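You operate a simulated robot arm through the tools that you are given. There is no shell and no other tool. Be economical: measure what you need, move in short steps, check, and stop when the job is done.

Carry out the task below with a simulated two-armed robot. There is one attempt and no reset: what you move stays moved.

Task
Fetch the water job card from the top deck of the cart and set it in the box there. Shut the lower chest drawer. Open the grey table drawer, take the bag labelled "10" from the inside of the grey table drawer and put it on the top deck of the cart and shut the drawer again. Stack the brass valve that says "V1" from the packing table top on top of the brass valve marked "V4". Open the blue table drawer, put the grey elbow on the packing table top away in the inside of the blue table drawer and shut the drawer again. Put the status marker that says "wait" from the packing table top on top of the green strap roll and the status marker marked "pass" on the grey flow slip there. The order is free. Set down upright: water job card, grey elbow, status marker.

The check looks at the end state, three seconds after you hand in, the way a careful person would. Anything else that was tipped, shoved, dropped, spilled or broken makes it a failure.

Robot
Two 7-joint arms with two-finger parallel grippers on one trunk, on a base that drives. Base frame: it is fixed to the floor where the robot stands at the start and does not move with it; the origin is under the middle of the robot, x ahead of it, y to its left, z up; the surface under the hand at the start is at about z = 800. Lengths are in mm, angles in rad, forces in N, time in s.
The left shoulder is at the start at [20, 113, 1247], the right one opposite. With the tool pointing down near the work surface each hand reaches from about 100 to 580 mm from the robot's upright axis, wherever it stands, measured 20 degrees to its own side. Places, roughly: bag [0, -2250, 750]; blue table drawer [-200, -2900, 700]; box [500, -500, 750]; brass valve [-250, -2750, 750]; flow slip [0, -3000, 750]; green strap roll (8x7x4 cm) [-200, -2900, 800]; grey elbow (8x5x6 cm) [100, -2600, 800]; grey table drawer [-100, -2300, 700]; inside of the blue table drawer [-100, -2900, 600]; lower chest drawer [0, -1100, 400]; status marker [0, -3000, 750]; top deck of the cart [400, -200, 800]; water job card [500, 0, 750]. Payload 1.57 kg a hand.
The tool frame of a hand sits at the grasp point between the pads (the TCP): z along the fingers, y along the line on which they close. The tips reach 30 mm beyond it. The gripper opens to 80 mm. The fingers are 17 mm wide and 12 mm thick; the gripper's body (40 by 82 mm) begins 80 mm behind the TCP.
Orientation is that of the tool frame in the base frame, as a unit quaternion [x, y, z, w]. With the fingers straight down and closing along the base's y, the tool's x points along the base's -x, its y along +y and its z along -z.

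Tools
- The arms move only by the tool apply_moves. It takes "left_series", "right_series" or both (then of equal length, played together; a hand with none holds still); each is a list that holds one entry, the list of rows, each a list of 6 numbers: the shift along the tool's x, y, z in units of 25 mm (1.0 is 25 mm), then the turn, a rotation vector about the tool's x, y, z in units of 4 degrees (1.0 is 4 degrees). In form: [[[tx, ty, tz, wx, wy, wz], ...]]. A call has 1 to 8 rows; each row shifts and turns the commanded pose from where the row before left it, along the tool's axes as they then stand. "left_jaw" and "right_jaw" are, for a hand that has rows, the finger opening in m, from 0 to 0.08, set as the call begins (left out, the last holds). A call with a number of a shift or a turn outside -1 to 1 is refused whole. A row lasts 0.2 s, in which the tool goes at most 50 mm and 0.15 rad; a call with a longer step from one row to the next is refused whole, and so is a gripper value outside its range. A pose out of reach is approached as far as the arm can. The call stops where the force on the tool passes 40 N (or 10 N more than at its start, if that is more) or the arm is blocked; 0.2 s more then pass. The fingers move at their own pace (about 45 mm/s each) and stop on an object; they squeeze with about 41 N. The grip force told is the motor's: it shows also when the fingers shut on nothing. Time passes only in rows, and 0.2 s behind the last, so rows that do not move let the fingers close. It gives the time, the measured TCP pose, the force on the tool (base axes), the opening and the grip force at its end, in the units of the frame above (readings bear some noise), with the torque about the TCP (base axes, N m) and any sound that the robot's microphone picked up.
- Cameras (640 x 400 px; columns grow to the right, rows downward): "scene" is now at [56.9, -61.1, 1359.1]; the picture's right is [-0.63, -0.78, 0.00], its down [-0.61, 0.49, -0.62] and it looks along [0.48, -0.39, -0.79] (base axes); focal length 214 px, centre (320, 200). "left" rides on the left gripper at [72, 7, -122] in its tool frame; the picture's right is [-0.09, 1.00, 0.00], its down [-0.84, -0.08, -0.54] and it looks along [-0.54, -0.05, 0.84] (tool axes); focal length 238 px, centre (320, 200). "right" rides on the right gripper at [72, -7, -122] in its tool frame; the picture's right is [0.09, 1.00, 0.00], its down [-0.84, 0.08, -0.54] and it looks along [-0.54, 0.05, 0.84] (tool axes); focal length 238 px, centre (320, 200). There is no depth. A picture from a camera that has moved, and an enlarged one, comes with that camera's place and axes in the base frame and with its lens. The place of the scene camera against the robot may be out by one fixed shift of up to 25 mm in any direction.
- capture(camera): a new picture of that camera. It takes no simulated time.
- raise_lower(by): slides the trunk up (or, below 0, down) by that many mm; the arms and the scene camera ride with it, the base frame stays. It gives what a move gives, with no picture.
- roll_base(legs): drives the robot by 1 to 6 legs, each [ahead, left, turn to the left] in mm, mm and rad, along the robot's own axes; the way and the turn of a leg run together, so that a leg with both is an arc; at most 1500 mm and 3.142 rad a leg. The arms and the cameras ride along, it lands a little off, and it stops where it bumps. It gives what a move gives.
- pan_tilt(pan, tilt): turns the head with the scene camera to pan (to the left, within 1.396 rad either way) and tilt (down, from -0.506 to 1.204), counted from straight ahead of the robot. It gives what a move gives.
- inspect(camera, box): a new picture of the part [left, top, right, bottom] of that camera's present view, enlarged. It takes no simulated time.
- finish_job(): hands the job in; it is judged then, once.

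Work in short steps. Places have to be worked out from the pictures, the camera data and where the tool is seen: move nearer, look again, correct. Check each grasp and each placing, and mend what went wrong. You have 493 turns and 248 pictures in all, those below and enlarged ones among them. Open the grippers and draw the arms clear of the work before you hand the job in, unless the task says otherwise.

The tools are called after "Call:" by a JSON object that holds its "fn" and its "kwargs". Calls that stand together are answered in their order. apply_moves: Moves the arms, as the interface text tells. Its arguments: {"type":"object","properties":{"left_series":{"type":"array","items":{"type":"array","items":{"type":"array","items":{"type":"number"}}}},"left_jaw":{"type":"number"},"right_series":{"type":"array","items":{"type":"array","items":{"type":"array","items":{"type":"number"}}}},"right_jaw":{"type":"number"}},"required":[]} The other tools are called the same way: raise_lower (by) slides the trunk up or down; roll_base (legs) drives the base; pan_tilt (pan, tilt) turns the head that bears the scene camera; capture (camera) takes a picture; inspect (camera, box) takes an enlarged picture of a part of a camera's view; finish_job () hands the job in.

At the start:

```text
time_s: 0.0
left_eef_pos: [452.4, -40.2, 1182.8]
left_tcp_rot: [-0.001, 1.0, -0.001, 0.0]
left_ft_force: [0.2, 0.5, 0.2]
left_torque: [-0.02, -0.02, 0.02]
left_opening: 80.3
left_grip_force: 0.0
right_eef_pos: [268.2, -297.8, 1098.4]
right_tcp_rot: [0.0, 1.0, 0.0, 0.0]
right_ft_force: [0.4, -0.4, 0.5]
right_torque: [-0.01, 0.01, 0.0]
right_opening: 80.1
right_grip_force: 0.0
trunk travel left (down, up): [-300.0, 270.0]
robot x, y, heading: [1.6, -2.8, -0.001]
head pan, tilt: [-0.679, 0.908]
```

scene: 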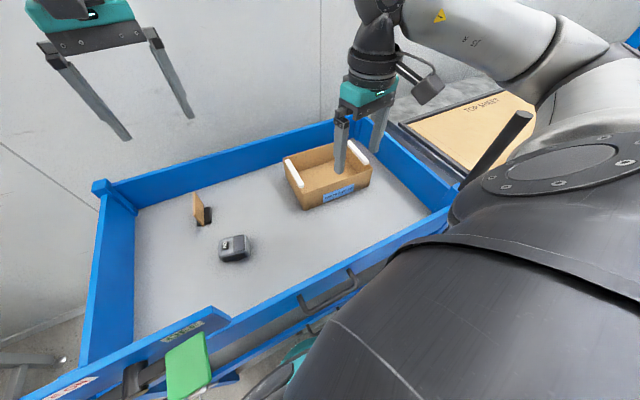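
right: 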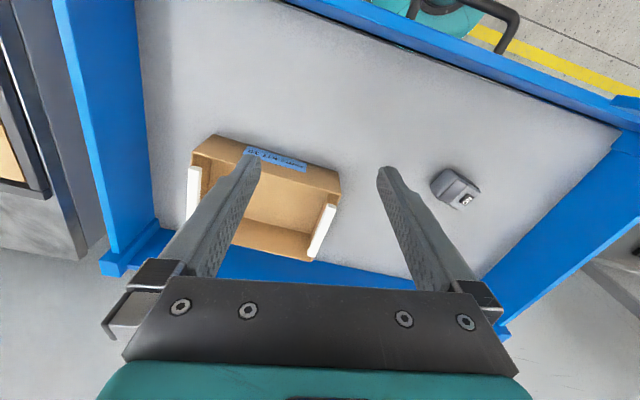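
left: 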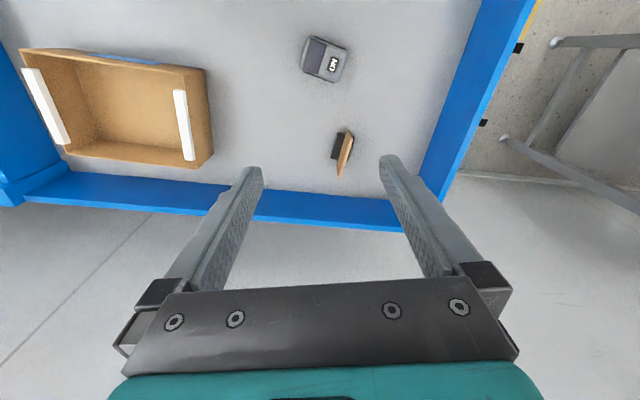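

I start by looking closer at the card, the box and the thing on the deck.

Call:
{"fn": "inspect", "kwargs": {"camera": "left", "box": [270, 20, 430, 200]}}

Call:
{"fn": "inspect", "kwargs": {"camera": "scene", "box": [150, 130, 390, 280]}}

```text
2.22 times, centred on (350, 110) of left
camera zoom: at [380.9, -33.3, 1305.6], right [0.09, 1.0, 0.0], down [0.84, -0.08, 0.54], along [0.54, -0.05, -0.84], focal length 530 px, centre (253, 400)
```

zoom: 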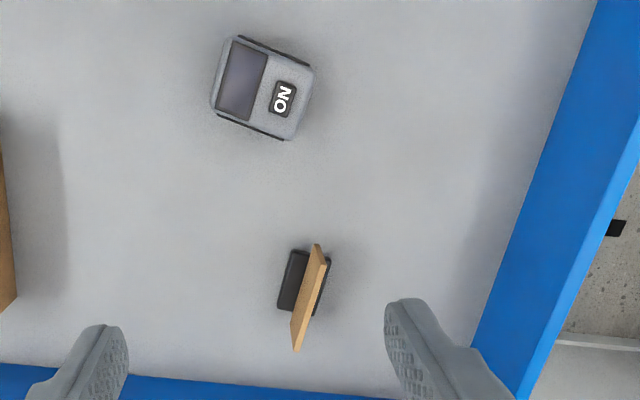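

```text
2.67 times, centred on (270, 205) of scene
camera zoom: at [56.9, -61.1, 1359.1], right [-0.63, -0.78, 0.0], down [-0.61, 0.49, -0.62], along [0.48, -0.39, -0.79], focal length 572 px, centre (453, 187)
```

zoom: 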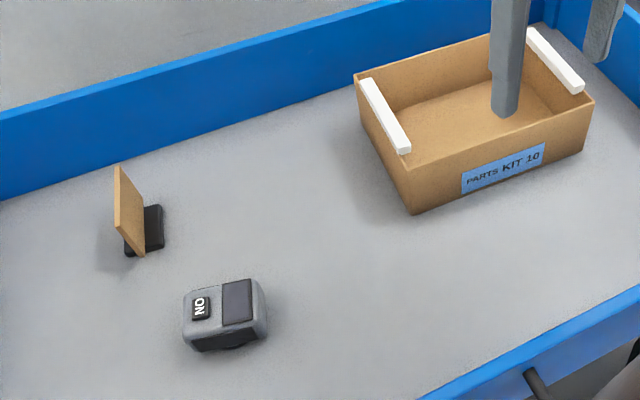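

The card stands in a dark foot at about (572, 0, 800), thin side along y. I bring the left hand nearer above it to look.

Call:
{"fn": "apply_moves", "kwargs": {"left_series": [[[-0.4, 0.2, 0.8, 0, 0, 0], [-0.4, 0.2, 1, 0, 0, 0], [-0.4, 0.2, 1, 0, 0, 0], [-0.4, 0.2, 1, 0, 0, 0], [-0.4, 0.2, 1, 0, 0, 0], [-0.4, 0.2, 1, 0, 0, 0], [0, 0, 0, 0, 0, 0]]]}}

Call:
{"fn": "capture", "kwargs": {"camera": "left"}}

```text
time_s: 1.6
left_eef_pos: [512.4, -8.9, 1038.1]
left_tcp_rot: [-0.001, 1.0, 0.0, 0.001]
left_ft_force: [-0.1, 0.2, 0.1]
left_torque: [-0.01, 0.02, 0.0]
left_opening: 79.9
left_grip_force: 0.1
right_eef_pos: [268.4, -298.7, 1095.8]
right_tcp_rot: [0.0, 1.0, 0.0, 0.0]
right_ft_force: [-0.7, 0.6, -0.7]
right_torque: [0.01, 0.0, -0.01]
right_opening: 80.2
right_grip_force: 0.1
trunk travel left (down, up): [-300.0, 270.0]
robot x, y, heading: [-0.1, 0.3, -0.001]
head pan, tilt: [-0.679, 0.908]
```

```text
242 pictures are left
camera left: at [441.8, -2.8, 1160.6], right [0.09, 1.0, 0.0], down [0.84, -0.08, 0.54], along [0.54, -0.05, -0.84], focal length 238 px, centre (320, 200)
```

left: 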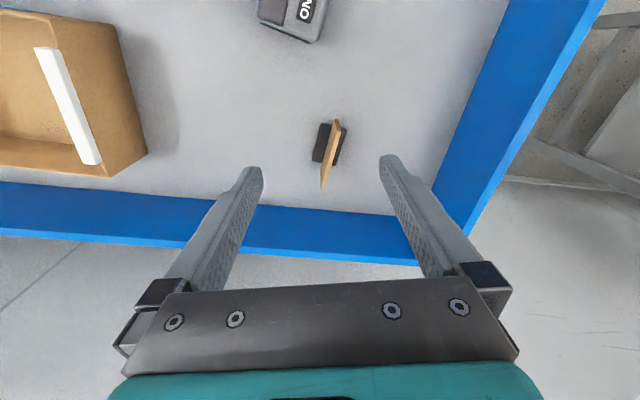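

Call:
{"fn": "inspect", "kwargs": {"camera": "left", "box": [280, 100, 380, 200]}}

```text
4.00 times, centred on (330, 150) of left
camera zoom: at [441.8, -2.8, 1160.6], right [0.09, 1.0, 0.0], down [0.84, -0.08, 0.54], along [0.54, -0.05, -0.84], focal length 953 px, centre (280, 400)
```

zoom: 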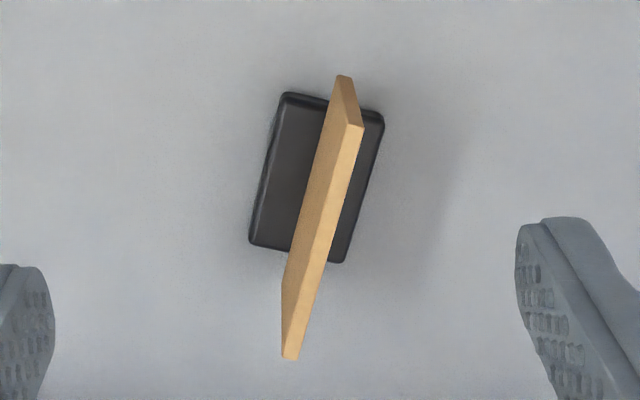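

Card: top at z≈855, centre (578,-1), running 18° clockwise from x. I turn the left hand by 18° and go above it at z≈900.

Call:
{"fn": "apply_moves", "kwargs": {"left_series": [[[-0.875, 0.1, 1, 0, 0, 0], [-0.875, 0.1, 1, 0, 0, 0], [-0.875, 0.1, 1, 0, 0, 0], [0, 0, 0.5, 0, 0, 0.9], [0, 0, 0.5, 0, 0, 0.9], [0, 0, 0.5, 0, 0, 0.9], [0, 0, 0.5, 0, 0, 0.9], [0, 0, 0.5, 0, 0, 0.9]]]}}

Call:
{"fn": "capture", "kwargs": {"camera": "left"}}

Call:
{"fn": "capture", "kwargs": {"camera": "scene"}}

```text
time_s: 3.4
left_eef_pos: [535.8, 0.1, 907.7]
left_tcp_rot: [0.156, 0.988, 0.001, 0.0]
left_ft_force: [1.1, 0.0, -0.3]
left_torque: [0.03, 0.02, -0.01]
left_opening: 80.2
left_grip_force: 0.1
left hand out of reach, approached as far as the arm can: row 2, 3, 5, 7
right_eef_pos: [267.9, -299.8, 1097.2]
right_tcp_rot: [0.0, 1.0, 0.0, 0.0]
right_ft_force: [0.2, -0.8, 0.1]
right_torque: [0.03, -0.01, -0.01]
right_opening: 80.0
right_grip_force: 0.1
trunk travel left (down, up): [-300.0, 270.0]
robot x, y, heading: [-0.2, 0.8, -0.002]
head pan, tilt: [-0.679, 0.908]
```

```text
240 pictures are left
camera left: at [469.8, 28.4, 1030.2], right [0.4, 0.92, 0.0], down [0.77, -0.33, 0.54], along [0.5, -0.21, -0.84], focal length 238 px, centre (320, 200)
```

left: 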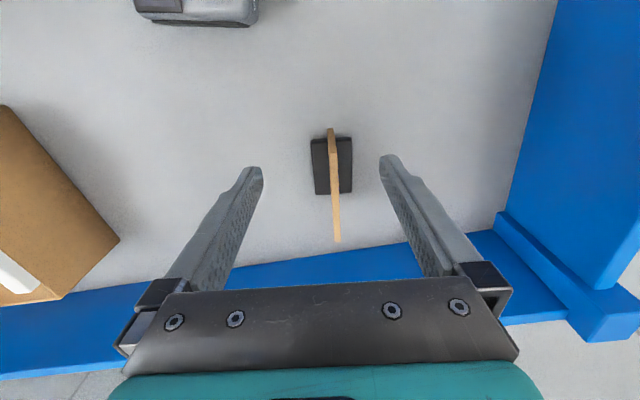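

```text
239 pictures are left
camera scene: at [56.7, -62.1, 1359.0], right [-0.63, -0.78, 0.0], down [-0.61, 0.5, -0.62], along [0.48, -0.39, -0.79], focal length 214 px, centre (320, 200)
```

scene: 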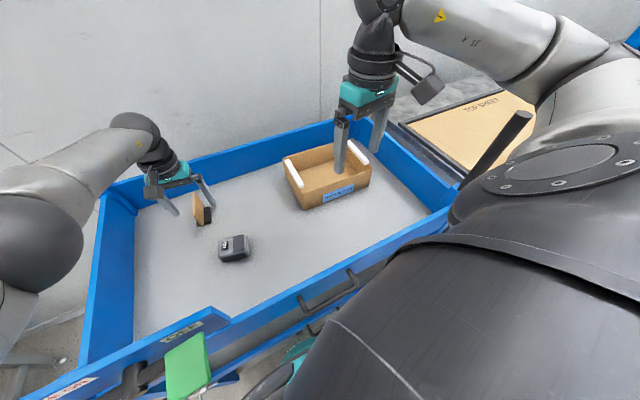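

The arm stops at x≈536. Before driving nearer I check the clearance between the base and the cart.

Call:
{"fn": "pan_tilt", "kwargs": {"pan": 0, "tilt": 1.2}}

Call:
{"fn": "capture", "kwargs": {"camera": "scene"}}

```text
time_s: 4.5
left_eef_pos: [536.0, 1.3, 908.4]
left_tcp_rot: [0.156, 0.988, 0.0, 0.001]
left_ft_force: [0.3, 0.3, 0.6]
left_torque: [-0.02, -0.02, -0.04]
left_opening: 80.2
left_grip_force: 0.1
right_eef_pos: [267.5, -299.5, 1097.4]
right_tcp_rot: [0.0, 1.0, -0.001, 0.0]
right_ft_force: [0.3, 0.2, 0.5]
right_torque: [0.06, 0.0, 0.0]
right_opening: 79.9
right_grip_force: 0.0
trunk travel left (down, up): [-300.0, 270.0]
robot x, y, heading: [1.3, 1.0, -0.004]
head pan, tilt: [0.0, 1.201]
```

```text
238 pictures are left
camera scene: at [54.3, -14.0, 1339.7], right [0.0, -1.0, 0.0], down [-0.93, 0.0, -0.36], along [0.36, 0.0, -0.93], focal length 214 px, centre (320, 200)
```

scene: 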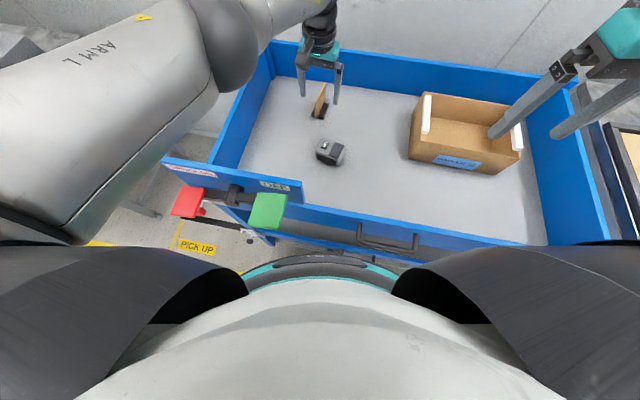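

Plenty of height but little floor room ahead. I raise the left hand a bit and turn the base right by 0.35 rad so the card lies in the left arm's best direction.

Call:
{"fn": "apply_moves", "kwargs": {"left_series": [[[0.3, 0, -1, 0, 0, 0], [0.3, 0, -1, 0, 0, 0], [0.3, 0, -1, 0, 0, 0]]]}}

Call:
{"fn": "roll_base", "kwargs": {"legs": [[0, 0, -0.35]]}}

Call:
{"fn": "capture", "kwargs": {"camera": "scene"}}

```text
time_s: 5.2
left_eef_pos: [513.5, 7.3, 984.6]
left_tcp_rot: [0.156, 0.988, 0.0, 0.0]
left_ft_force: [-0.5, -0.5, 0.0]
left_torque: [0.01, 0.0, 0.02]
left_opening: 80.0
left_grip_force: 0.0
right_eef_pos: [267.6, -299.4, 1097.2]
right_tcp_rot: [0.0, 1.0, 0.0, 0.0]
right_ft_force: [-0.4, -0.4, -0.5]
right_torque: [0.01, 0.01, 0.03]
right_opening: 79.7
right_grip_force: 0.0
trunk travel left (down, up): [-300.0, 270.0]
robot x, y, heading: [-0.9, -0.0, -0.001]
head pan, tilt: [0.0, 1.201]
```

```text
time_s: 6.7
left_eef_pos: [485.0, -171.6, 982.9]
left_tcp_rot: [0.326, 0.945, 0.0, 0.0]
left_ft_force: [0.2, 0.5, -0.5]
left_torque: [0.0, 0.01, -0.02]
left_opening: 80.2
left_grip_force: 0.1
right_eef_pos: [147.8, -372.0, 1098.1]
right_tcp_rot: [0.175, 0.985, 0.0, 0.0]
right_ft_force: [-0.8, 0.6, 0.5]
right_torque: [0.02, -0.02, 0.03]
right_opening: 79.9
right_grip_force: 0.0
trunk travel left (down, up): [-300.0, 270.0]
robot x, y, heading: [1.6, 0.5, -0.353]
head pan, tilt: [0.0, 1.201]
```

```text
237 pictures are left
camera scene: at [50.1, -36.8, 1339.7], right [-0.35, -0.94, 0.0], down [-0.87, 0.32, -0.36], along [0.34, -0.13, -0.93], focal length 214 px, centre (320, 200)
```

scene: 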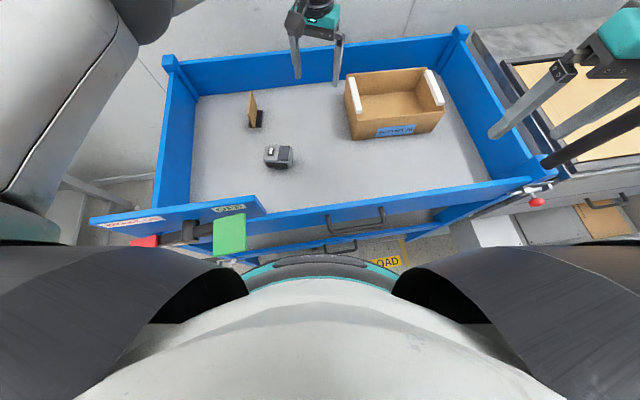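

The turn went clean. Now I turn the left hand back to -18° yaw and move over to the card.

Call:
{"fn": "apply_moves", "kwargs": {"left_series": [[[0, 0, 0, 0, 0, -1], [0, 0, 0, 0, 0, -1], [0, 0, 0, 0, 0, -1], [0, 0, 0, 0, 0, -1], [0, 0, 0, 0, 0, -1], [0, 1, 0, 0, 0, 0], [0, 1, 0, 0, 0, 0], [0, 1, 0, 0, 0, 0]]]}}

Call:
{"fn": "apply_moves", "kwargs": {"left_series": [[[-0.2, 1, 0, 0, 0, 0], [-0.2, 1, 0, 0, 0, 0], [-0.2, 1, 0, 0, 0, 0], [-0.2, 1, 0.5, 0, 0, 0], [-0.2, 0.6, 1, 0, 0, 0], [-0.35, 0, 1, 0, 0, 0], [0, 0, 0.6, 0, 0, 0]]]}}

Call:
{"fn": "capture", "kwargs": {"camera": "left"}}

```text
time_s: 8.5
left_eef_pos: [509.3, -98.3, 981.6]
left_tcp_rot: [0.157, 0.988, -0.001, 0.0]
left_ft_force: [0.5, 0.7, 0.2]
left_torque: [-0.01, -0.04, 0.02]
left_opening: 79.9
left_grip_force: 0.1
right_eef_pos: [148.2, -372.1, 1098.8]
right_tcp_rot: [0.175, 0.985, 0.0, 0.0]
right_ft_force: [-1.0, 1.3, 1.1]
right_torque: [0.0, 0.03, 0.0]
right_opening: 80.2
right_grip_force: 0.1
trunk travel left (down, up): [-300.0, 270.0]
robot x, y, heading: [-0.5, 2.4, -0.355]
head pan, tilt: [0.0, 1.201]
```

```text
time_s: 10.1
left_eef_pos: [577.2, -1.5, 904.8]
left_tcp_rot: [0.156, 0.988, -0.001, 0.001]
left_ft_force: [0.6, 0.6, 0.3]
left_torque: [0.04, -0.02, -0.02]
left_opening: 80.2
left_grip_force: 0.1
right_eef_pos: [147.9, -371.9, 1097.5]
right_tcp_rot: [0.176, 0.984, 0.0, -0.001]
right_ft_force: [-1.1, -1.0, 0.4]
right_torque: [-0.03, -0.02, 0.04]
right_opening: 80.0
right_grip_force: 0.0
trunk travel left (down, up): [-300.0, 270.0]
robot x, y, heading: [-1.1, -0.2, -0.352]
head pan, tilt: [0.0, 1.201]
```

```text
236 pictures are left
camera left: at [511.5, 27.9, 1027.4], right [0.4, 0.92, 0.0], down [0.77, -0.33, 0.54], along [0.5, -0.22, -0.84], focal length 238 px, centre (320, 200)
```

left: 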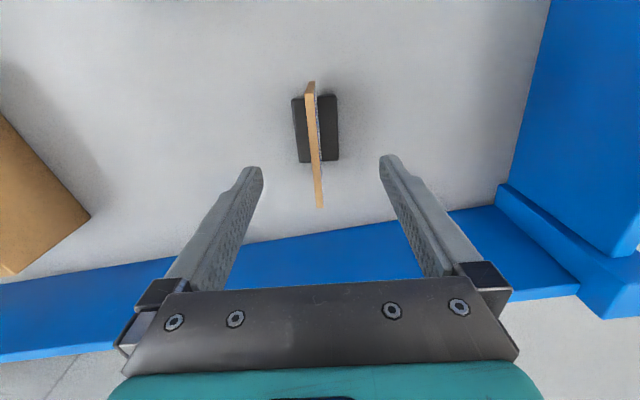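

Well centred over the card. I lower to z≈845 and close.

Call:
{"fn": "apply_moves", "kwargs": {"left_series": [[[0, 0, 0.8, 0, 0, 0], [0, 0, 0.8, 0, 0, 0], [0, 0, 0.8, 0, 0, 0]]]}}

Call:
{"fn": "apply_moves", "kwargs": {"left_series": [[[0, 0, 0, 0, 0, 0], [0, 0, 0, 0, 0, 0], [0, 0, 0, 0, 0, 0], [0, 0, 0, 0, 0, 0], [0, 0, 0, 0, 0, 0]]], "left_jaw": 0}}

Call:
{"fn": "capture", "kwargs": {"camera": "left"}}

```text
time_s: 10.9
left_eef_pos: [576.9, 0.6, 846.2]
left_tcp_rot: [0.157, 0.988, 0.0, 0.0]
left_ft_force: [-0.1, 0.3, 0.2]
left_torque: [-0.02, -0.01, -0.03]
left_opening: 79.9
left_grip_force: 0.1
right_eef_pos: [149.4, -372.4, 1098.4]
right_tcp_rot: [0.175, 0.985, 0.0, 0.0]
right_ft_force: [0.1, -0.5, -0.5]
right_torque: [-0.02, -0.03, 0.03]
right_opening: 79.9
right_grip_force: 0.0
trunk travel left (down, up): [-300.0, 270.0]
robot x, y, heading: [-3.8, 1.4, -0.349]
head pan, tilt: [0.0, 1.201]
```

```text
time_s: 12.1
left_eef_pos: [576.7, -1.0, 845.3]
left_tcp_rot: [0.157, 0.988, 0.0, 0.001]
left_ft_force: [-0.9, 0.4, 0.0]
left_torque: [0.04, 0.02, 0.01]
left_opening: 5.6
left_grip_force: 18.9
right_eef_pos: [148.7, -371.6, 1098.1]
right_tcp_rot: [0.174, 0.985, 0.001, 0.0]
right_ft_force: [-0.5, -1.3, 0.2]
right_torque: [0.03, -0.02, -0.02]
right_opening: 80.4
right_grip_force: 0.1
trunk travel left (down, up): [-300.0, 270.0]
robot x, y, heading: [0.5, 0.3, -0.356]
head pan, tilt: [0.0, 1.201]
```

```text
235 pictures are left
camera left: at [511.0, 27.5, 967.7], right [0.4, 0.92, 0.0], down [0.77, -0.33, 0.54], along [0.5, -0.22, -0.84], focal length 238 px, centre (320, 200)
```

left: 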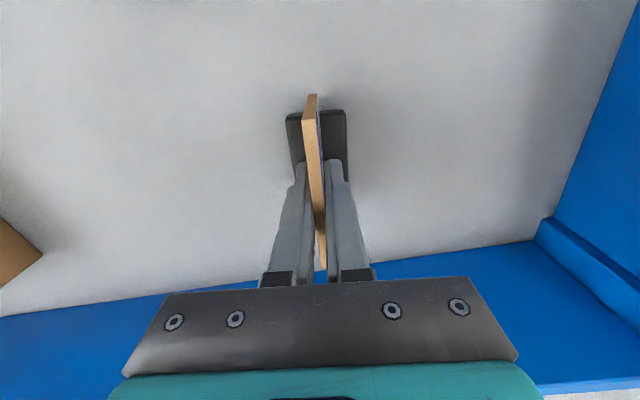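

The card is gripped. I lift it and look at the box.

Call:
{"fn": "apply_moves", "kwargs": {"left_series": [[[0, 0, -0.6, 0, 0, 0], [0, 0, -1, 0, 0, 0], [0, 0, -1, 0, 0, 0], [0, 0, -1, 0, 0, 0], [0.5, -0.5, -1, 0, 0, 0], [0.5, -1, -1, 0, 0, 0], [0.5, -1, 0, 0, 0, 0], [0, -1, 0, 0, 0, 0]]]}}

Call:
{"fn": "capture", "kwargs": {"camera": "left"}}

Call:
{"fn": "capture", "kwargs": {"camera": "scene"}}

```text
time_s: 13.9
left_eef_pos: [514.1, -72.1, 987.2]
left_tcp_rot: [0.157, 0.988, 0.0, 0.0]
left_ft_force: [0.2, -0.9, 0.0]
left_torque: [-0.01, -0.02, -0.01]
left_opening: 5.3
left_grip_force: 25.1
right_eef_pos: [147.1, -373.2, 1097.3]
right_tcp_rot: [0.175, 0.985, 0.0, 0.0]
right_ft_force: [0.7, -0.3, -0.3]
right_torque: [0.01, -0.03, 0.0]
right_opening: 80.0
right_grip_force: 0.0
trunk travel left (down, up): [-300.0, 270.0]
robot x, y, heading: [0.2, 4.9, -0.356]
head pan, tilt: [0.0, 1.201]
```

```text
234 pictures are left
camera left: at [448.2, -43.9, 1108.8], right [0.4, 0.92, 0.0], down [0.77, -0.33, 0.54], along [0.5, -0.21, -0.84], focal length 238 px, centre (320, 200)
```

left: 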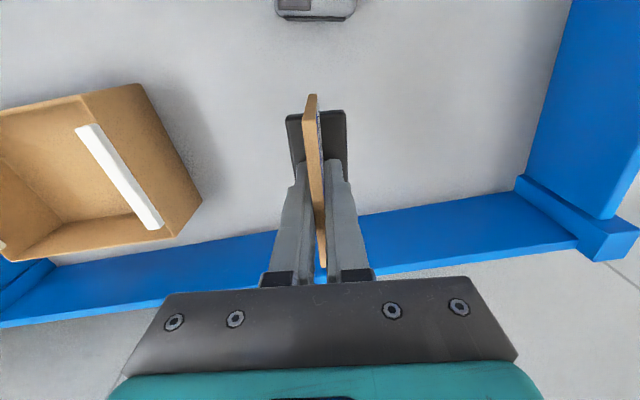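

```text
233 pictures are left
camera scene: at [50.2, -37.2, 1339.7], right [-0.35, -0.94, 0.0], down [-0.87, 0.32, -0.36], along [0.34, -0.12, -0.93], focal length 214 px, centre (320, 200)
```

scene: 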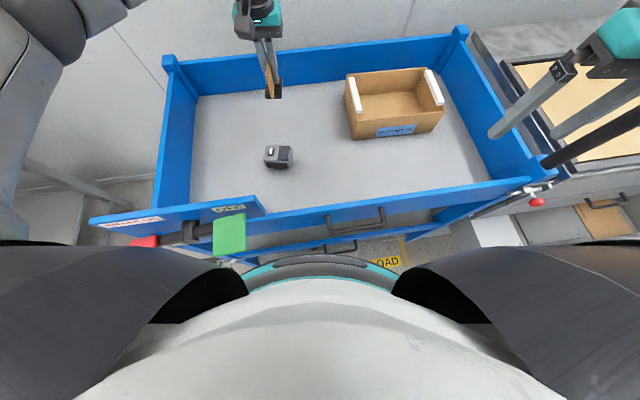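

Call:
{"fn": "inspect", "kwargs": {"camera": "left", "box": [0, 60, 240, 280]}}

Call:
{"fn": "inspect", "kwargs": {"camera": "scene", "box": [240, 30, 500, 170]}}

```text
1.82 times, centred on (120, 170) of left
camera zoom: at [448.2, -43.9, 1108.8], right [0.4, 0.92, 0.0], down [0.77, -0.33, 0.54], along [0.5, -0.21, -0.84], focal length 433 px, centre (684, 254)
```

zoom: 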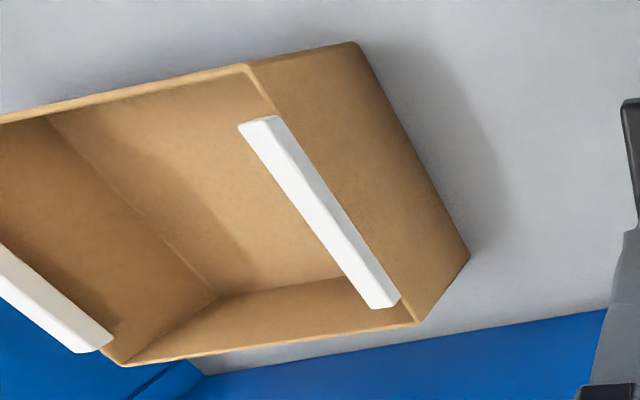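

```text
2.46 times, centred on (370, 100) of scene
camera zoom: at [50.2, -37.2, 1339.7], right [-0.35, -0.94, 0.0], down [-0.87, 0.32, -0.36], along [0.34, -0.12, -0.93], focal length 528 px, centre (197, 446)
```

zoom: 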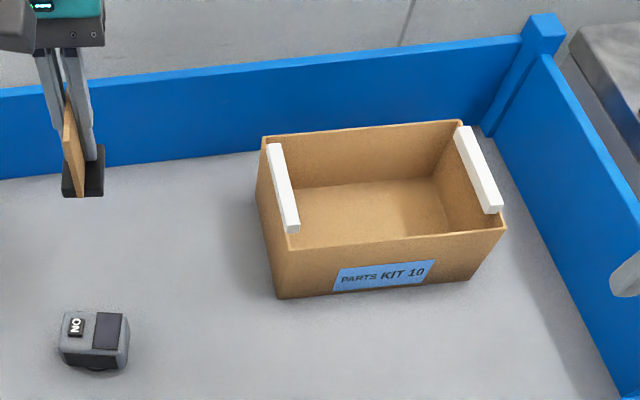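

Box: rim z≈874, corners (397,-258), (567,-302), (503,-543); I'll set the card at about (446,-348). I turn the base further right to bring that into the left arm's reach.

Call:
{"fn": "apply_moves", "kwargs": {"left_series": [[[0, 0, -1, 0, 0, 0], [0, 0, -0.5, 0, 0, 0]]]}}

Call:
{"fn": "roll_base", "kwargs": {"legs": [[0, 0, -0.65]]}}

Call:
{"fn": "capture", "kwargs": {"camera": "scene"}}

```text
time_s: 14.5
left_eef_pos: [514.4, -70.9, 1023.3]
left_tcp_rot: [0.158, 0.987, 0.0, 0.0]
left_ft_force: [1.1, -0.8, -0.4]
left_torque: [0.0, -0.01, 0.04]
left_opening: 5.3
left_grip_force: 25.2
right_eef_pos: [148.2, -372.2, 1096.8]
right_tcp_rot: [0.175, 0.985, -0.001, 0.0]
right_ft_force: [0.3, 0.1, -0.4]
right_torque: [0.02, -0.05, 0.05]
right_opening: 80.1
right_grip_force: 0.2
trunk travel left (down, up): [-300.0, 270.0]
robot x, y, heading: [-3.9, 0.9, -0.356]
head pan, tilt: [0.0, 1.201]
```

```text
time_s: 16.7
left_eef_pos: [366.7, -367.7, 1024.2]
left_tcp_rot: [0.465, 0.885, 0.001, 0.0]
left_ft_force: [0.2, -0.1, 0.2]
left_torque: [-0.01, 0.0, -0.01]
left_opening: 5.1
left_grip_force: 25.1
right_eef_pos: [-107.7, -385.9, 1096.8]
right_tcp_rot: [0.482, 0.876, -0.001, 0.0]
right_ft_force: [-0.6, -0.6, -0.4]
right_torque: [0.03, -0.02, -0.01]
right_opening: 79.9
right_grip_force: 0.1
trunk travel left (down, up): [-300.0, 270.0]
robot x, y, heading: [-1.9, 1.5, -1.003]
head pan, tilt: [0.0, 1.201]
```

```text
230 pictures are left
camera scene: at [23.7, -69.6, 1339.7], right [-0.84, -0.54, 0.0], down [-0.5, 0.79, -0.36], along [0.19, -0.31, -0.93], focal length 214 px, centre (320, 200)
```

scene: 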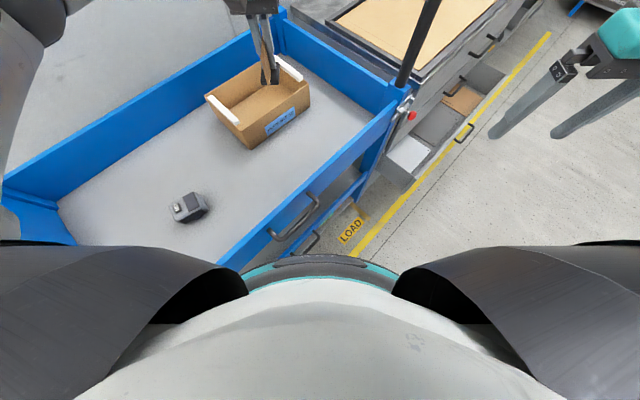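

I rotate the left hand back to about -16° yaw and move over the chosen spot in the box.

Call:
{"fn": "apply_moves", "kwargs": {"left_series": [[[0, 0, 0, 0, 0, -1], [0, 0, 0, 0, 0, -1], [0, 0, 0, 0, 0, -1], [0, 0, 0, 0, 0, -1], [0, 0, 0, 0, 0, -1], [0, 0, 0, 0, 0, -1], [0, 0, 0, 0, 0, -1], [0, 0, 0, 0, 0, -1]]]}}

Call:
{"fn": "apply_moves", "kwargs": {"left_series": [[[0, 0, 0, 0, 0, -1], [0, 0, 0, 0, 0, -0.85], [-0.8, 0.5, 0, 0, 0, 0], [-0.8, 0.5, 0, 0, 0, 0], [-0.8, 0.5, 0, 0, 0, 0], [-0.43, 0.13, 0, 0, 0, 0], [0, 0, 0, 0, 0, 0]]]}}

Call:
{"fn": "capture", "kwargs": {"camera": "left"}}

Call:
{"fn": "capture", "kwargs": {"camera": "scene"}}

```text
time_s: 18.5
left_eef_pos: [365.4, -369.1, 1023.9]
left_tcp_rot: [0.202, 0.979, 0.0, 0.0]
left_ft_force: [0.8, 0.0, -1.0]
left_torque: [0.01, 0.0, 0.01]
left_opening: 5.1
left_grip_force: 25.4
right_eef_pos: [-108.4, -385.1, 1097.6]
right_tcp_rot: [0.48, 0.877, 0.0, 0.0]
right_ft_force: [0.2, -0.7, 0.6]
right_torque: [0.04, 0.01, -0.03]
right_opening: 80.0
right_grip_force: 0.1
trunk travel left (down, up): [-300.0, 270.0]
robot x, y, heading: [-2.2, 1.2, -1.005]
head pan, tilt: [0.0, 1.201]
```

```text
time_s: 20.1
left_eef_pos: [446.2, -348.8, 1024.4]
left_tcp_rot: [0.139, 0.99, 0.0, 0.0]
left_ft_force: [-0.3, -0.6, 0.1]
left_torque: [-0.01, 0.04, -0.01]
left_opening: 5.2
left_grip_force: 25.6
right_eef_pos: [-107.8, -385.2, 1097.6]
right_tcp_rot: [0.482, 0.876, -0.001, 0.0]
right_ft_force: [-0.9, -0.4, -0.4]
right_torque: [0.01, -0.01, 0.03]
right_opening: 79.7
right_grip_force: 0.0
trunk travel left (down, up): [-300.0, 270.0]
robot x, y, heading: [-1.3, -1.7, -1.003]
head pan, tilt: [0.0, 1.201]
```

```text
229 pictures are left
camera left: at [378.9, -322.7, 1146.2], right [0.36, 0.93, 0.0], down [0.78, -0.3, 0.54], along [0.51, -0.2, -0.84], focal length 238 px, centre (320, 200)
```

left: 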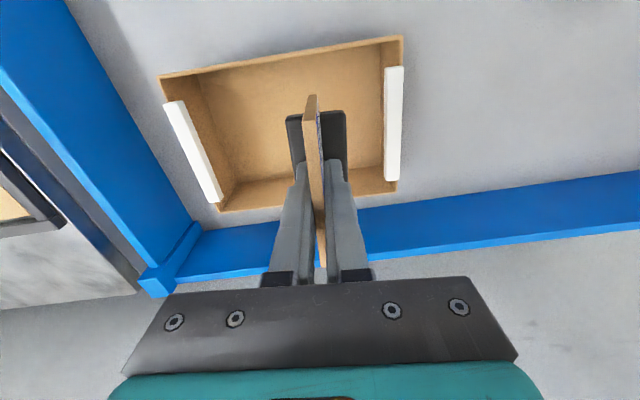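

```text
228 pictures are left
camera scene: at [23.8, -69.5, 1339.7], right [-0.84, -0.54, 0.0], down [-0.5, 0.79, -0.36], along [0.19, -0.31, -0.93], focal length 214 px, centre (320, 200)
```

scene: 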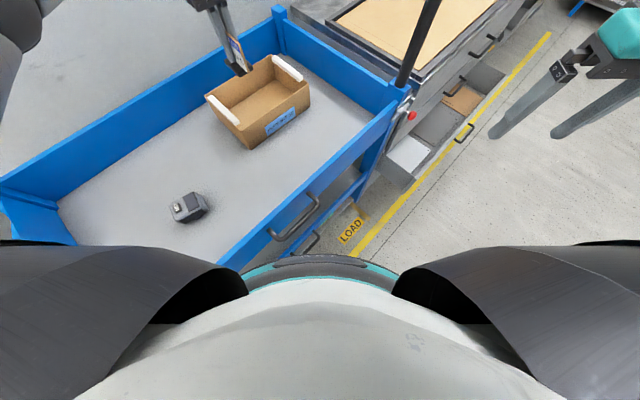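

Card is inside the rim outline. I lower, first to z≈870, then gently until contact.

Call:
{"fn": "apply_moves", "kwargs": {"left_series": [[[0, 0, 1, 0, 0, 0], [0, 0, 1, 0, 0, 0], [0, 0, 1, 0, 0, 0], [0, 0, 1, 0, 0, 0], [0, 0, 1, 0, 0, 0], [0, 0, 1, 0, 0, 0], [0, 0, 0.2, 0, 0, 0]]]}}

Call:
{"fn": "capture", "kwargs": {"camera": "left"}}

```text
time_s: 21.7
left_eef_pos: [445.3, -348.7, 868.6]
left_tcp_rot: [0.139, 0.99, 0.0, 0.001]
left_ft_force: [0.2, -0.3, -0.5]
left_torque: [0.0, 0.01, -0.03]
left_opening: 5.2
left_grip_force: 25.5
right_eef_pos: [-107.8, -387.1, 1096.8]
right_tcp_rot: [0.481, 0.877, -0.001, 0.0]
right_ft_force: [0.3, -1.0, 0.2]
right_torque: [-0.04, 0.0, -0.01]
right_opening: 80.1
right_grip_force: 0.1
trunk travel left (down, up): [-300.0, 270.0]
robot x, y, heading: [2.0, 3.1, -1.003]
head pan, tilt: [0.0, 1.201]
```

```text
227 pictures are left
camera left: at [379.1, -322.6, 991.5], right [0.36, 0.93, 0.0], down [0.78, -0.31, 0.54], along [0.51, -0.2, -0.84], focal length 238 px, centre (320, 200)
```

left: 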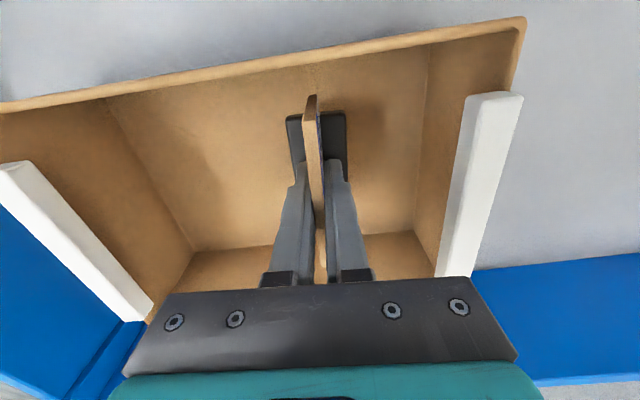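

Clear of the walls. I go on down in small steps until it touches.

Call:
{"fn": "apply_moves", "kwargs": {"left_series": [[[0, 0, 0.15, 0, 0, 0], [0, 0, 0.15, 0, 0, 0], [0, 0, 0.15, 0, 0, 0], [0, 0, 0.1, 0, 0, 0], [0, 0, 0.1, 0, 0, 0]]]}}

```text
time_s: 22.9
left_eef_pos: [445.9, -349.4, 852.4]
left_tcp_rot: [0.139, 0.99, 0.001, 0.0]
left_ft_force: [0.0, 0.3, 0.7]
left_torque: [-0.02, 0.0, -0.01]
left_opening: 5.3
left_grip_force: 26.0
right_eef_pos: [-108.8, -385.9, 1096.9]
right_tcp_rot: [0.48, 0.877, 0.0, 0.0]
right_ft_force: [0.5, 0.6, -0.2]
right_torque: [-0.01, 0.01, -0.01]
right_opening: 79.8
right_grip_force: 0.0
trunk travel left (down, up): [-300.0, 270.0]
robot x, y, heading: [2.6, -1.9, -0.998]
head pan, tilt: [0.0, 1.201]
```

Call:
{"fn": "apply_moves", "kwargs": {"left_series": [[[0, 0, 0.08, 0, 0, 0], [0, 0, 0.08, 0, 0, 0], [0, 0, 0, 0, 0, 0]]]}}

```text
time_s: 23.7
left_eef_pos: [444.6, -349.5, 850.1]
left_tcp_rot: [0.14, 0.99, -0.002, 0.001]
left_ft_force: [0.0, 1.5, 11.2]
left_torque: [0.12, 0.14, -0.01]
left_opening: 5.5
left_grip_force: 25.5
right_eef_pos: [-108.5, -386.0, 1097.1]
right_tcp_rot: [0.481, 0.877, -0.001, 0.0]
right_ft_force: [0.2, 0.0, 0.1]
right_torque: [0.0, -0.01, -0.03]
right_opening: 79.9
right_grip_force: 0.0
trunk travel left (down, up): [-300.0, 270.0]
robot x, y, heading: [-2.6, -1.2, -1.001]
head pan, tilt: [0.0, 1.201]
```

Contact (11 N). I open a little, then rise out.

Call:
{"fn": "apply_moves", "kwargs": {"left_series": [[[0, 0, -0.05, 0, 0, 0], [0, 0, 0, 0, 0, 0], [0, 0, 0, 0, 0, 0]]], "left_jaw": 0.035}}

Call:
{"fn": "apply_moves", "kwargs": {"left_series": [[[0, 0, -0.5, 0, 0, 0], [0, 0, -1, 0, 0, 0], [0, 0, -1, 0, 0, 0], [0, 0, -1, 0, 0, 0], [0, 0, -1, 0, 0, 0], [0, 0, -1, 0, 0, 0], [0, 0, -1, 0, 0, 0]]]}}

Call:
{"fn": "capture", "kwargs": {"camera": "left"}}

```text
time_s: 24.5
left_eef_pos: [445.5, -349.5, 849.2]
left_tcp_rot: [0.139, 0.99, 0.0, 0.0]
left_ft_force: [0.0, -0.2, 1.0]
left_torque: [0.03, -0.02, 0.0]
left_opening: 35.3
left_grip_force: 0.1
right_eef_pos: [-108.3, -386.1, 1097.8]
right_tcp_rot: [0.481, 0.877, 0.001, 0.0]
right_ft_force: [-0.7, 0.7, 0.2]
right_torque: [0.02, 0.0, 0.03]
right_opening: 79.9
right_grip_force: 0.1
trunk travel left (down, up): [-300.0, 270.0]
robot x, y, heading: [3.2, 2.4, -1.003]
head pan, tilt: [0.0, 1.201]
```

```text
time_s: 26.1
left_eef_pos: [445.1, -349.8, 1013.7]
left_tcp_rot: [0.139, 0.99, -0.001, 0.001]
left_ft_force: [0.0, 0.0, -0.3]
left_torque: [0.03, 0.0, -0.01]
left_opening: 34.9
left_grip_force: 0.1
right_eef_pos: [-106.9, -385.7, 1097.1]
right_tcp_rot: [0.481, 0.877, 0.0, 0.0]
right_ft_force: [-0.4, 0.6, -0.2]
right_torque: [-0.01, -0.01, 0.02]
right_opening: 80.0
right_grip_force: 0.0
trunk travel left (down, up): [-300.0, 270.0]
robot x, y, heading: [1.6, -2.0, -1.004]
head pan, tilt: [0.0, 1.201]
```

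```text
226 pictures are left
camera left: at [378.6, -323.2, 1135.0], right [0.36, 0.93, 0.0], down [0.78, -0.3, 0.54], along [0.51, -0.2, -0.84], focal length 238 px, centre (320, 200)
```

left: 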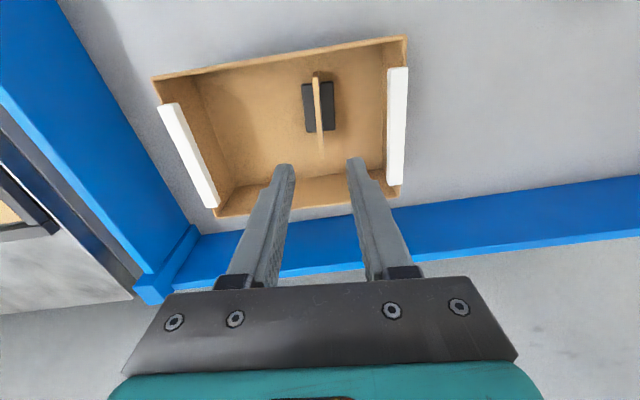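

Card stands in the box. Now the chest: I tuck the left hand back over the base and look with the head.

Call:
{"fn": "apply_moves", "kwargs": {"left_series": [[[1, 0, -1, 0, 0, 0.5], [1, 0, -1, 0, 0, 0.5], [1, 0, -1, 0, 0, 0.5], [1, 0, 0, 0, 0, 0.5], [1, 0, 0, 0, 0, 0.5], [1, 0, 0, 0, 0, 0.5]]]}}

Call:
{"fn": "pan_tilt", "kwargs": {"pan": -0.2, "tilt": 0.6}}

Call:
{"fn": "capture", "kwargs": {"camera": "scene"}}

```text
time_s: 27.5
left_eef_pos: [304.6, -293.8, 1088.1]
left_tcp_rot: [0.241, 0.97, 0.0, 0.0]
left_ft_force: [1.0, 0.1, -0.1]
left_torque: [-0.01, 0.0, -0.01]
left_opening: 34.8
left_grip_force: 0.1
right_eef_pos: [-108.0, -386.3, 1097.8]
right_tcp_rot: [0.482, 0.876, 0.0, 0.0]
right_ft_force: [-0.1, 0.2, 0.3]
right_torque: [-0.01, 0.0, 0.0]
right_opening: 80.0
right_grip_force: 0.0
trunk travel left (down, up): [-300.0, 270.0]
robot x, y, heading: [-1.2, 2.4, -1.007]
head pan, tilt: [0.0, 1.201]
```

```text
time_s: 28.5
left_eef_pos: [305.6, -294.9, 1087.0]
left_tcp_rot: [0.243, 0.97, 0.0, 0.001]
left_ft_force: [0.3, 0.1, 0.3]
left_torque: [0.01, 0.03, 0.01]
left_opening: 34.8
left_grip_force: 0.1
right_eef_pos: [-108.2, -385.6, 1096.9]
right_tcp_rot: [0.481, 0.877, -0.001, 0.0]
right_ft_force: [0.0, 0.2, -0.4]
right_torque: [0.0, -0.01, 0.02]
right_opening: 79.9
right_grip_force: 0.2
trunk travel left (down, up): [-300.0, 270.0]
robot x, y, heading: [-2.6, 0.2, -1.007]
head pan, tilt: [-0.201, 0.6]
```

```text
225 pictures are left
camera scene: at [25.5, -104.8, 1384.2], right [-0.93, -0.36, 0.0], down [-0.2, 0.53, -0.82], along [0.3, -0.77, -0.57], focal length 214 px, centre (320, 200)
```

scene: 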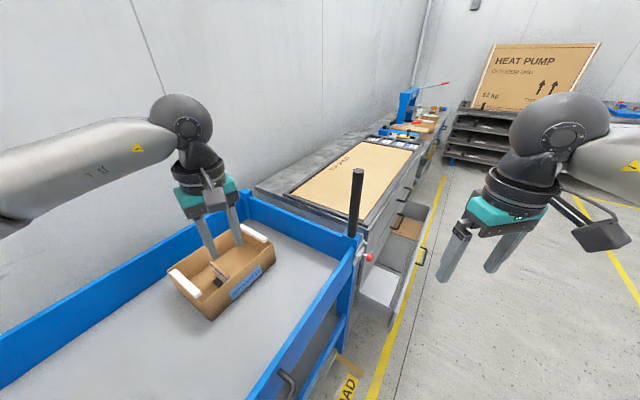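

Call:
{"fn": "inspect", "kwargs": {"camera": "scene", "box": [320, 80, 480, 320]}}

```text
1.67 times, centred on (400, 200) of scene
camera zoom: at [25.5, -104.8, 1384.2], right [-0.93, -0.36, 0.0], down [-0.2, 0.53, -0.82], along [0.3, -0.77, -0.57], focal length 358 px, centre (187, 200)
```

zoom: 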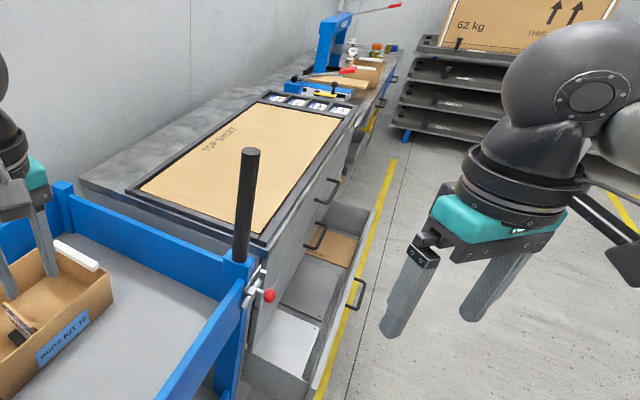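

The open lower drawer sticks out toward -x at about (-210,-1080). I look further right to check free floor.

Call:
{"fn": "pan_tilt", "kwargs": {"pan": -1.1, "tilt": 0.5}}

Call:
{"fn": "capture", "kwargs": {"camera": "scene"}}

```text
time_s: 29.7
left_eef_pos: [305.3, -295.1, 1087.6]
left_tcp_rot: [0.242, 0.97, 0.0, 0.0]
left_ft_force: [0.1, -0.5, 0.4]
left_torque: [0.02, -0.02, 0.0]
left_opening: 34.8
left_grip_force: 0.0
right_eef_pos: [-107.4, -384.7, 1098.0]
right_tcp_rot: [0.481, 0.876, 0.0, 0.0]
right_ft_force: [-0.3, 0.2, 0.0]
right_torque: [-0.02, 0.0, -0.01]
right_opening: 79.7
right_grip_force: 0.1
trunk travel left (down, up): [-300.0, 270.0]
robot x, y, heading: [2.4, -0.3, -1.003]
head pan, tilt: [-1.1, 0.499]
```

```text
223 pictures are left
camera scene: at [-52.4, -100.8, 1393.4], right [-0.86, 0.51, 0.0], down [0.24, 0.41, -0.88], along [-0.45, -0.76, -0.48], focal length 214 px, centre (320, 200)
```

scene: 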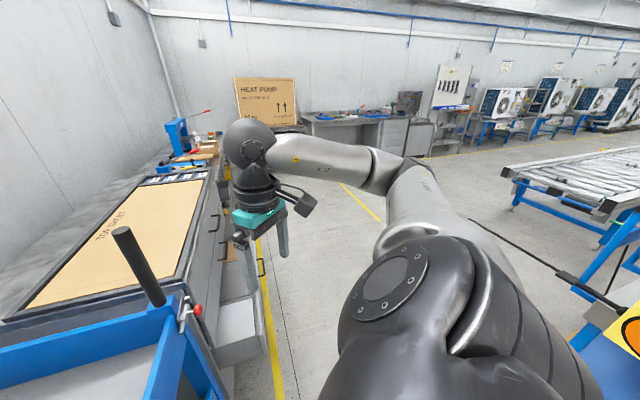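

Floor is free toward -x/-y. I drive diagonally to about (-650,-1050) without turning, then turn to face +x at the chest.

Call:
{"fn": "roll_base", "kwargs": {"legs": [[510, -1110, 0], [0, 0, 1.0]]}}

Call:
{"fn": "pan_tilt", "kwargs": {"pan": 0, "tilt": 0.9}}

Call:
{"fn": "capture", "kwargs": {"camera": "scene"}}

```text
time_s: 32.4
left_eef_pos: [125.4, -592.9, 1086.1]
left_tcp_rot: [0.234, 0.972, 0.004, 0.01]
left_ft_force: [10.7, -14.2, -5.0]
left_torque: [0.68, 0.6, -0.31]
left_opening: 27.2
left_grip_force: 0.0
right_eef_pos: [-298.0, -685.6, 1097.6]
right_tcp_rot: [0.481, 0.877, 0.0, -0.003]
right_ft_force: [0.7, 0.5, 0.3]
right_torque: [-0.05, 0.01, -0.01]
right_opening: 80.3
right_grip_force: 0.1
trunk travel left (down, up): [-300.0, 270.0]
robot x, y, heading: [-191.9, -296.4, -0.999]
head pan, tilt: [-1.1, 0.499]
stopped in leg 1: the force on the tool passed its limit at 57 N (the readings are from after the stop); the commanded pose is now the measured one
```

```text
time_s: 33.7
left_eef_pos: [125.6, -592.6, 1086.2]
left_tcp_rot: [0.234, 0.972, 0.005, 0.009]
left_ft_force: [19.7, -17.5, 1.8]
left_torque: [0.93, 1.08, -0.6]
left_opening: 29.9
left_grip_force: 0.1
right_eef_pos: [-297.6, -685.8, 1097.4]
right_tcp_rot: [0.48, 0.877, 0.0, -0.002]
right_ft_force: [-0.2, -0.3, 0.1]
right_torque: [-0.01, 0.02, -0.02]
right_opening: 79.9
right_grip_force: 0.1
trunk travel left (down, up): [-300.0, 270.0]
robot x, y, heading: [-189.2, -299.2, -1.0]
head pan, tilt: [0.0, 0.901]
```

```text
222 pictures are left
camera scene: at [-155.3, -386.5, 1359.3], right [-0.84, -0.54, 0.0], down [-0.42, 0.66, -0.62], along [0.33, -0.52, -0.79], focal length 214 px, centre (320, 200)
```

scene: 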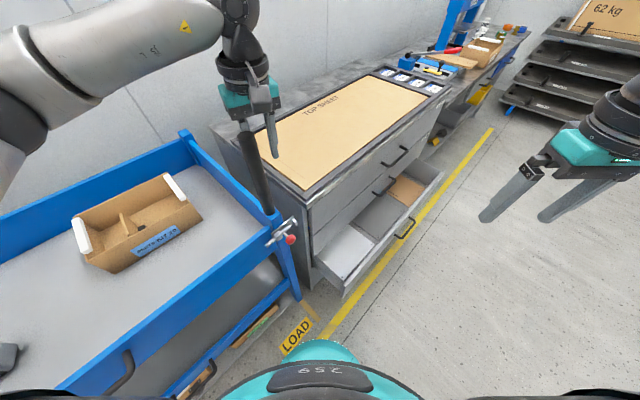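

The left finger hit the cart's black post. I look with the left camera before freeing it.

Call:
{"fn": "capture", "kwargs": {"camera": "left"}}

Call:
{"fn": "inspect", "kwargs": {"camera": "scene", "box": [190, 60, 320, 260]}}

```text
221 pictures are left
camera left: at [62.6, -554.8, 1207.6], right [0.54, 0.84, 0.01], down [0.7, -0.45, 0.55], along [0.47, -0.29, -0.83], focal length 238 px, centre (320, 200)
```

left: 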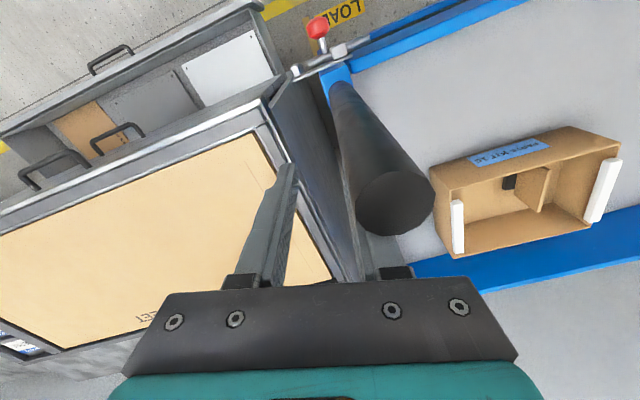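

```text
2.00 times, centred on (255, 160) of scene
camera zoom: at [-155.3, -386.5, 1359.3], right [-0.84, -0.54, 0.0], down [-0.42, 0.66, -0.62], along [0.33, -0.52, -0.79], focal length 429 px, centre (450, 280)
```

zoom: 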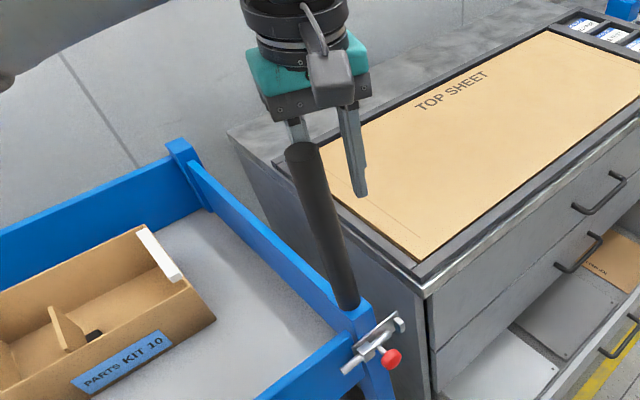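

The post (top ≈1110) leans on the outer finger. I move the hand off along the force direction, then raise it above the post.

Call:
{"fn": "apply_moves", "kwargs": {"left_series": [[[-0.6, -0.2, 0, 0, 0, 0], [-0.8, -0.2, 0, 0, 0, 0], [-0.6, -0.2, 0, 0, 0, 0], [0, 0, -1, 0, 0, 0], [0, 0, -1, 0, 0, 0], [0, 0, -1, 0, 0, 0], [0, 0, -1, 0, 0, 0], [0, 0, -1, 0, 0, 0]]]}}

Call:
{"fn": "capture", "kwargs": {"camera": "left"}}

```text
time_s: 35.5
left_eef_pos: [156.3, -625.3, 1214.3]
left_tcp_rot: [0.235, 0.972, 0.005, 0.009]
left_ft_force: [-0.6, 0.0, -0.1]
left_torque: [0.01, -0.01, 0.0]
left_opening: 35.2
left_grip_force: 0.0
right_eef_pos: [-299.6, -684.7, 1097.3]
right_tcp_rot: [0.48, 0.877, 0.0, 0.0]
right_ft_force: [0.1, -0.2, 0.5]
right_torque: [-0.01, -0.02, -0.02]
right_opening: 80.1
right_grip_force: 0.0
trunk travel left (down, up): [-300.0, 270.0]
robot x, y, heading: [-192.2, -292.7, -1.002]
head pan, tilt: [0.0, 0.901]
```

```text
219 pictures are left
camera left: at [94.3, -588.1, 1335.2], right [0.54, 0.84, 0.01], down [0.7, -0.46, 0.55], along [0.47, -0.29, -0.83], focal length 238 px, centre (320, 200)
```

left: 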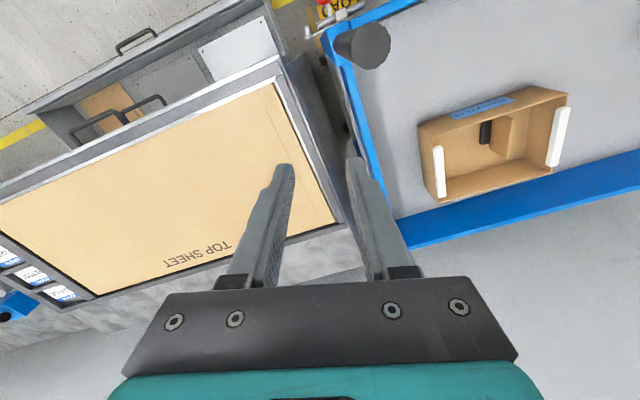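

Call:
{"fn": "inspect", "kwargs": {"camera": "left", "box": [400, 70, 600, 210]}}

```text
2.86 times, centred on (500, 140) of left
camera zoom: at [94.3, -588.1, 1335.2], right [0.54, 0.84, 0.01], down [0.7, -0.46, 0.55], along [0.47, -0.29, -0.83], focal length 681 px, centre (-194, 371)
```

zoom: 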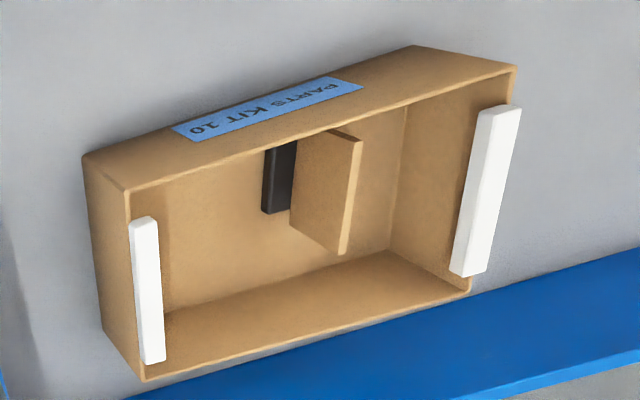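

The cart and box are where they were (within a few mm). Hand is now higher than the post, so I continue the drive.

Call:
{"fn": "roll_base", "kwargs": {"legs": [[390, -795, 0], [0, 0, 1.0]]}}

Call:
{"fn": "capture", "kwargs": {"camera": "scene"}}

```text
time_s: 42.7
left_eef_pos: [-176.5, -924.6, 1212.8]
left_tcp_rot: [-0.266, 0.964, 0.008, 0.004]
left_ft_force: [0.0, -0.1, 0.6]
left_torque: [0.01, 0.02, 0.02]
left_opening: 35.2
left_grip_force: 0.0
right_eef_pos: [-367.6, -1343.7, 1097.0]
right_tcp_rot: [-0.006, 1.0, 0.0, -0.001]
right_ft_force: [0.1, 0.0, -0.4]
right_torque: [0.04, 0.0, -0.01]
right_opening: 79.7
right_grip_force: 0.1
trunk travel left (down, up): [-300.0, 270.0]
robot x, y, heading: [-639.2, -1047.8, 0.015]
head pan, tilt: [0.0, 0.901]
```

```text
217 pictures are left
camera scene: at [-565.5, -1061.1, 1359.5], right [0.01, -1.0, 0.0], down [-0.78, -0.01, -0.62], along [0.62, 0.01, -0.78], focal length 214 px, centre (320, 200)
```

scene: 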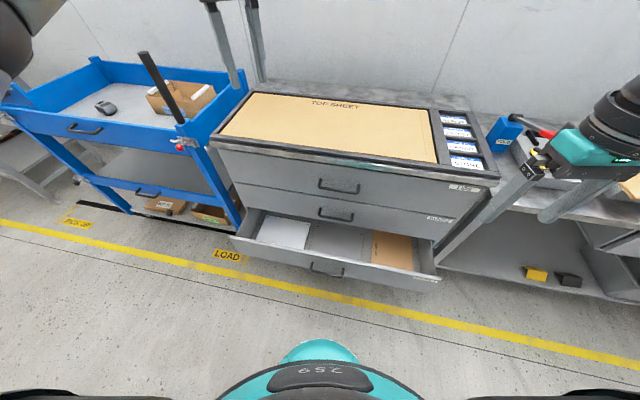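

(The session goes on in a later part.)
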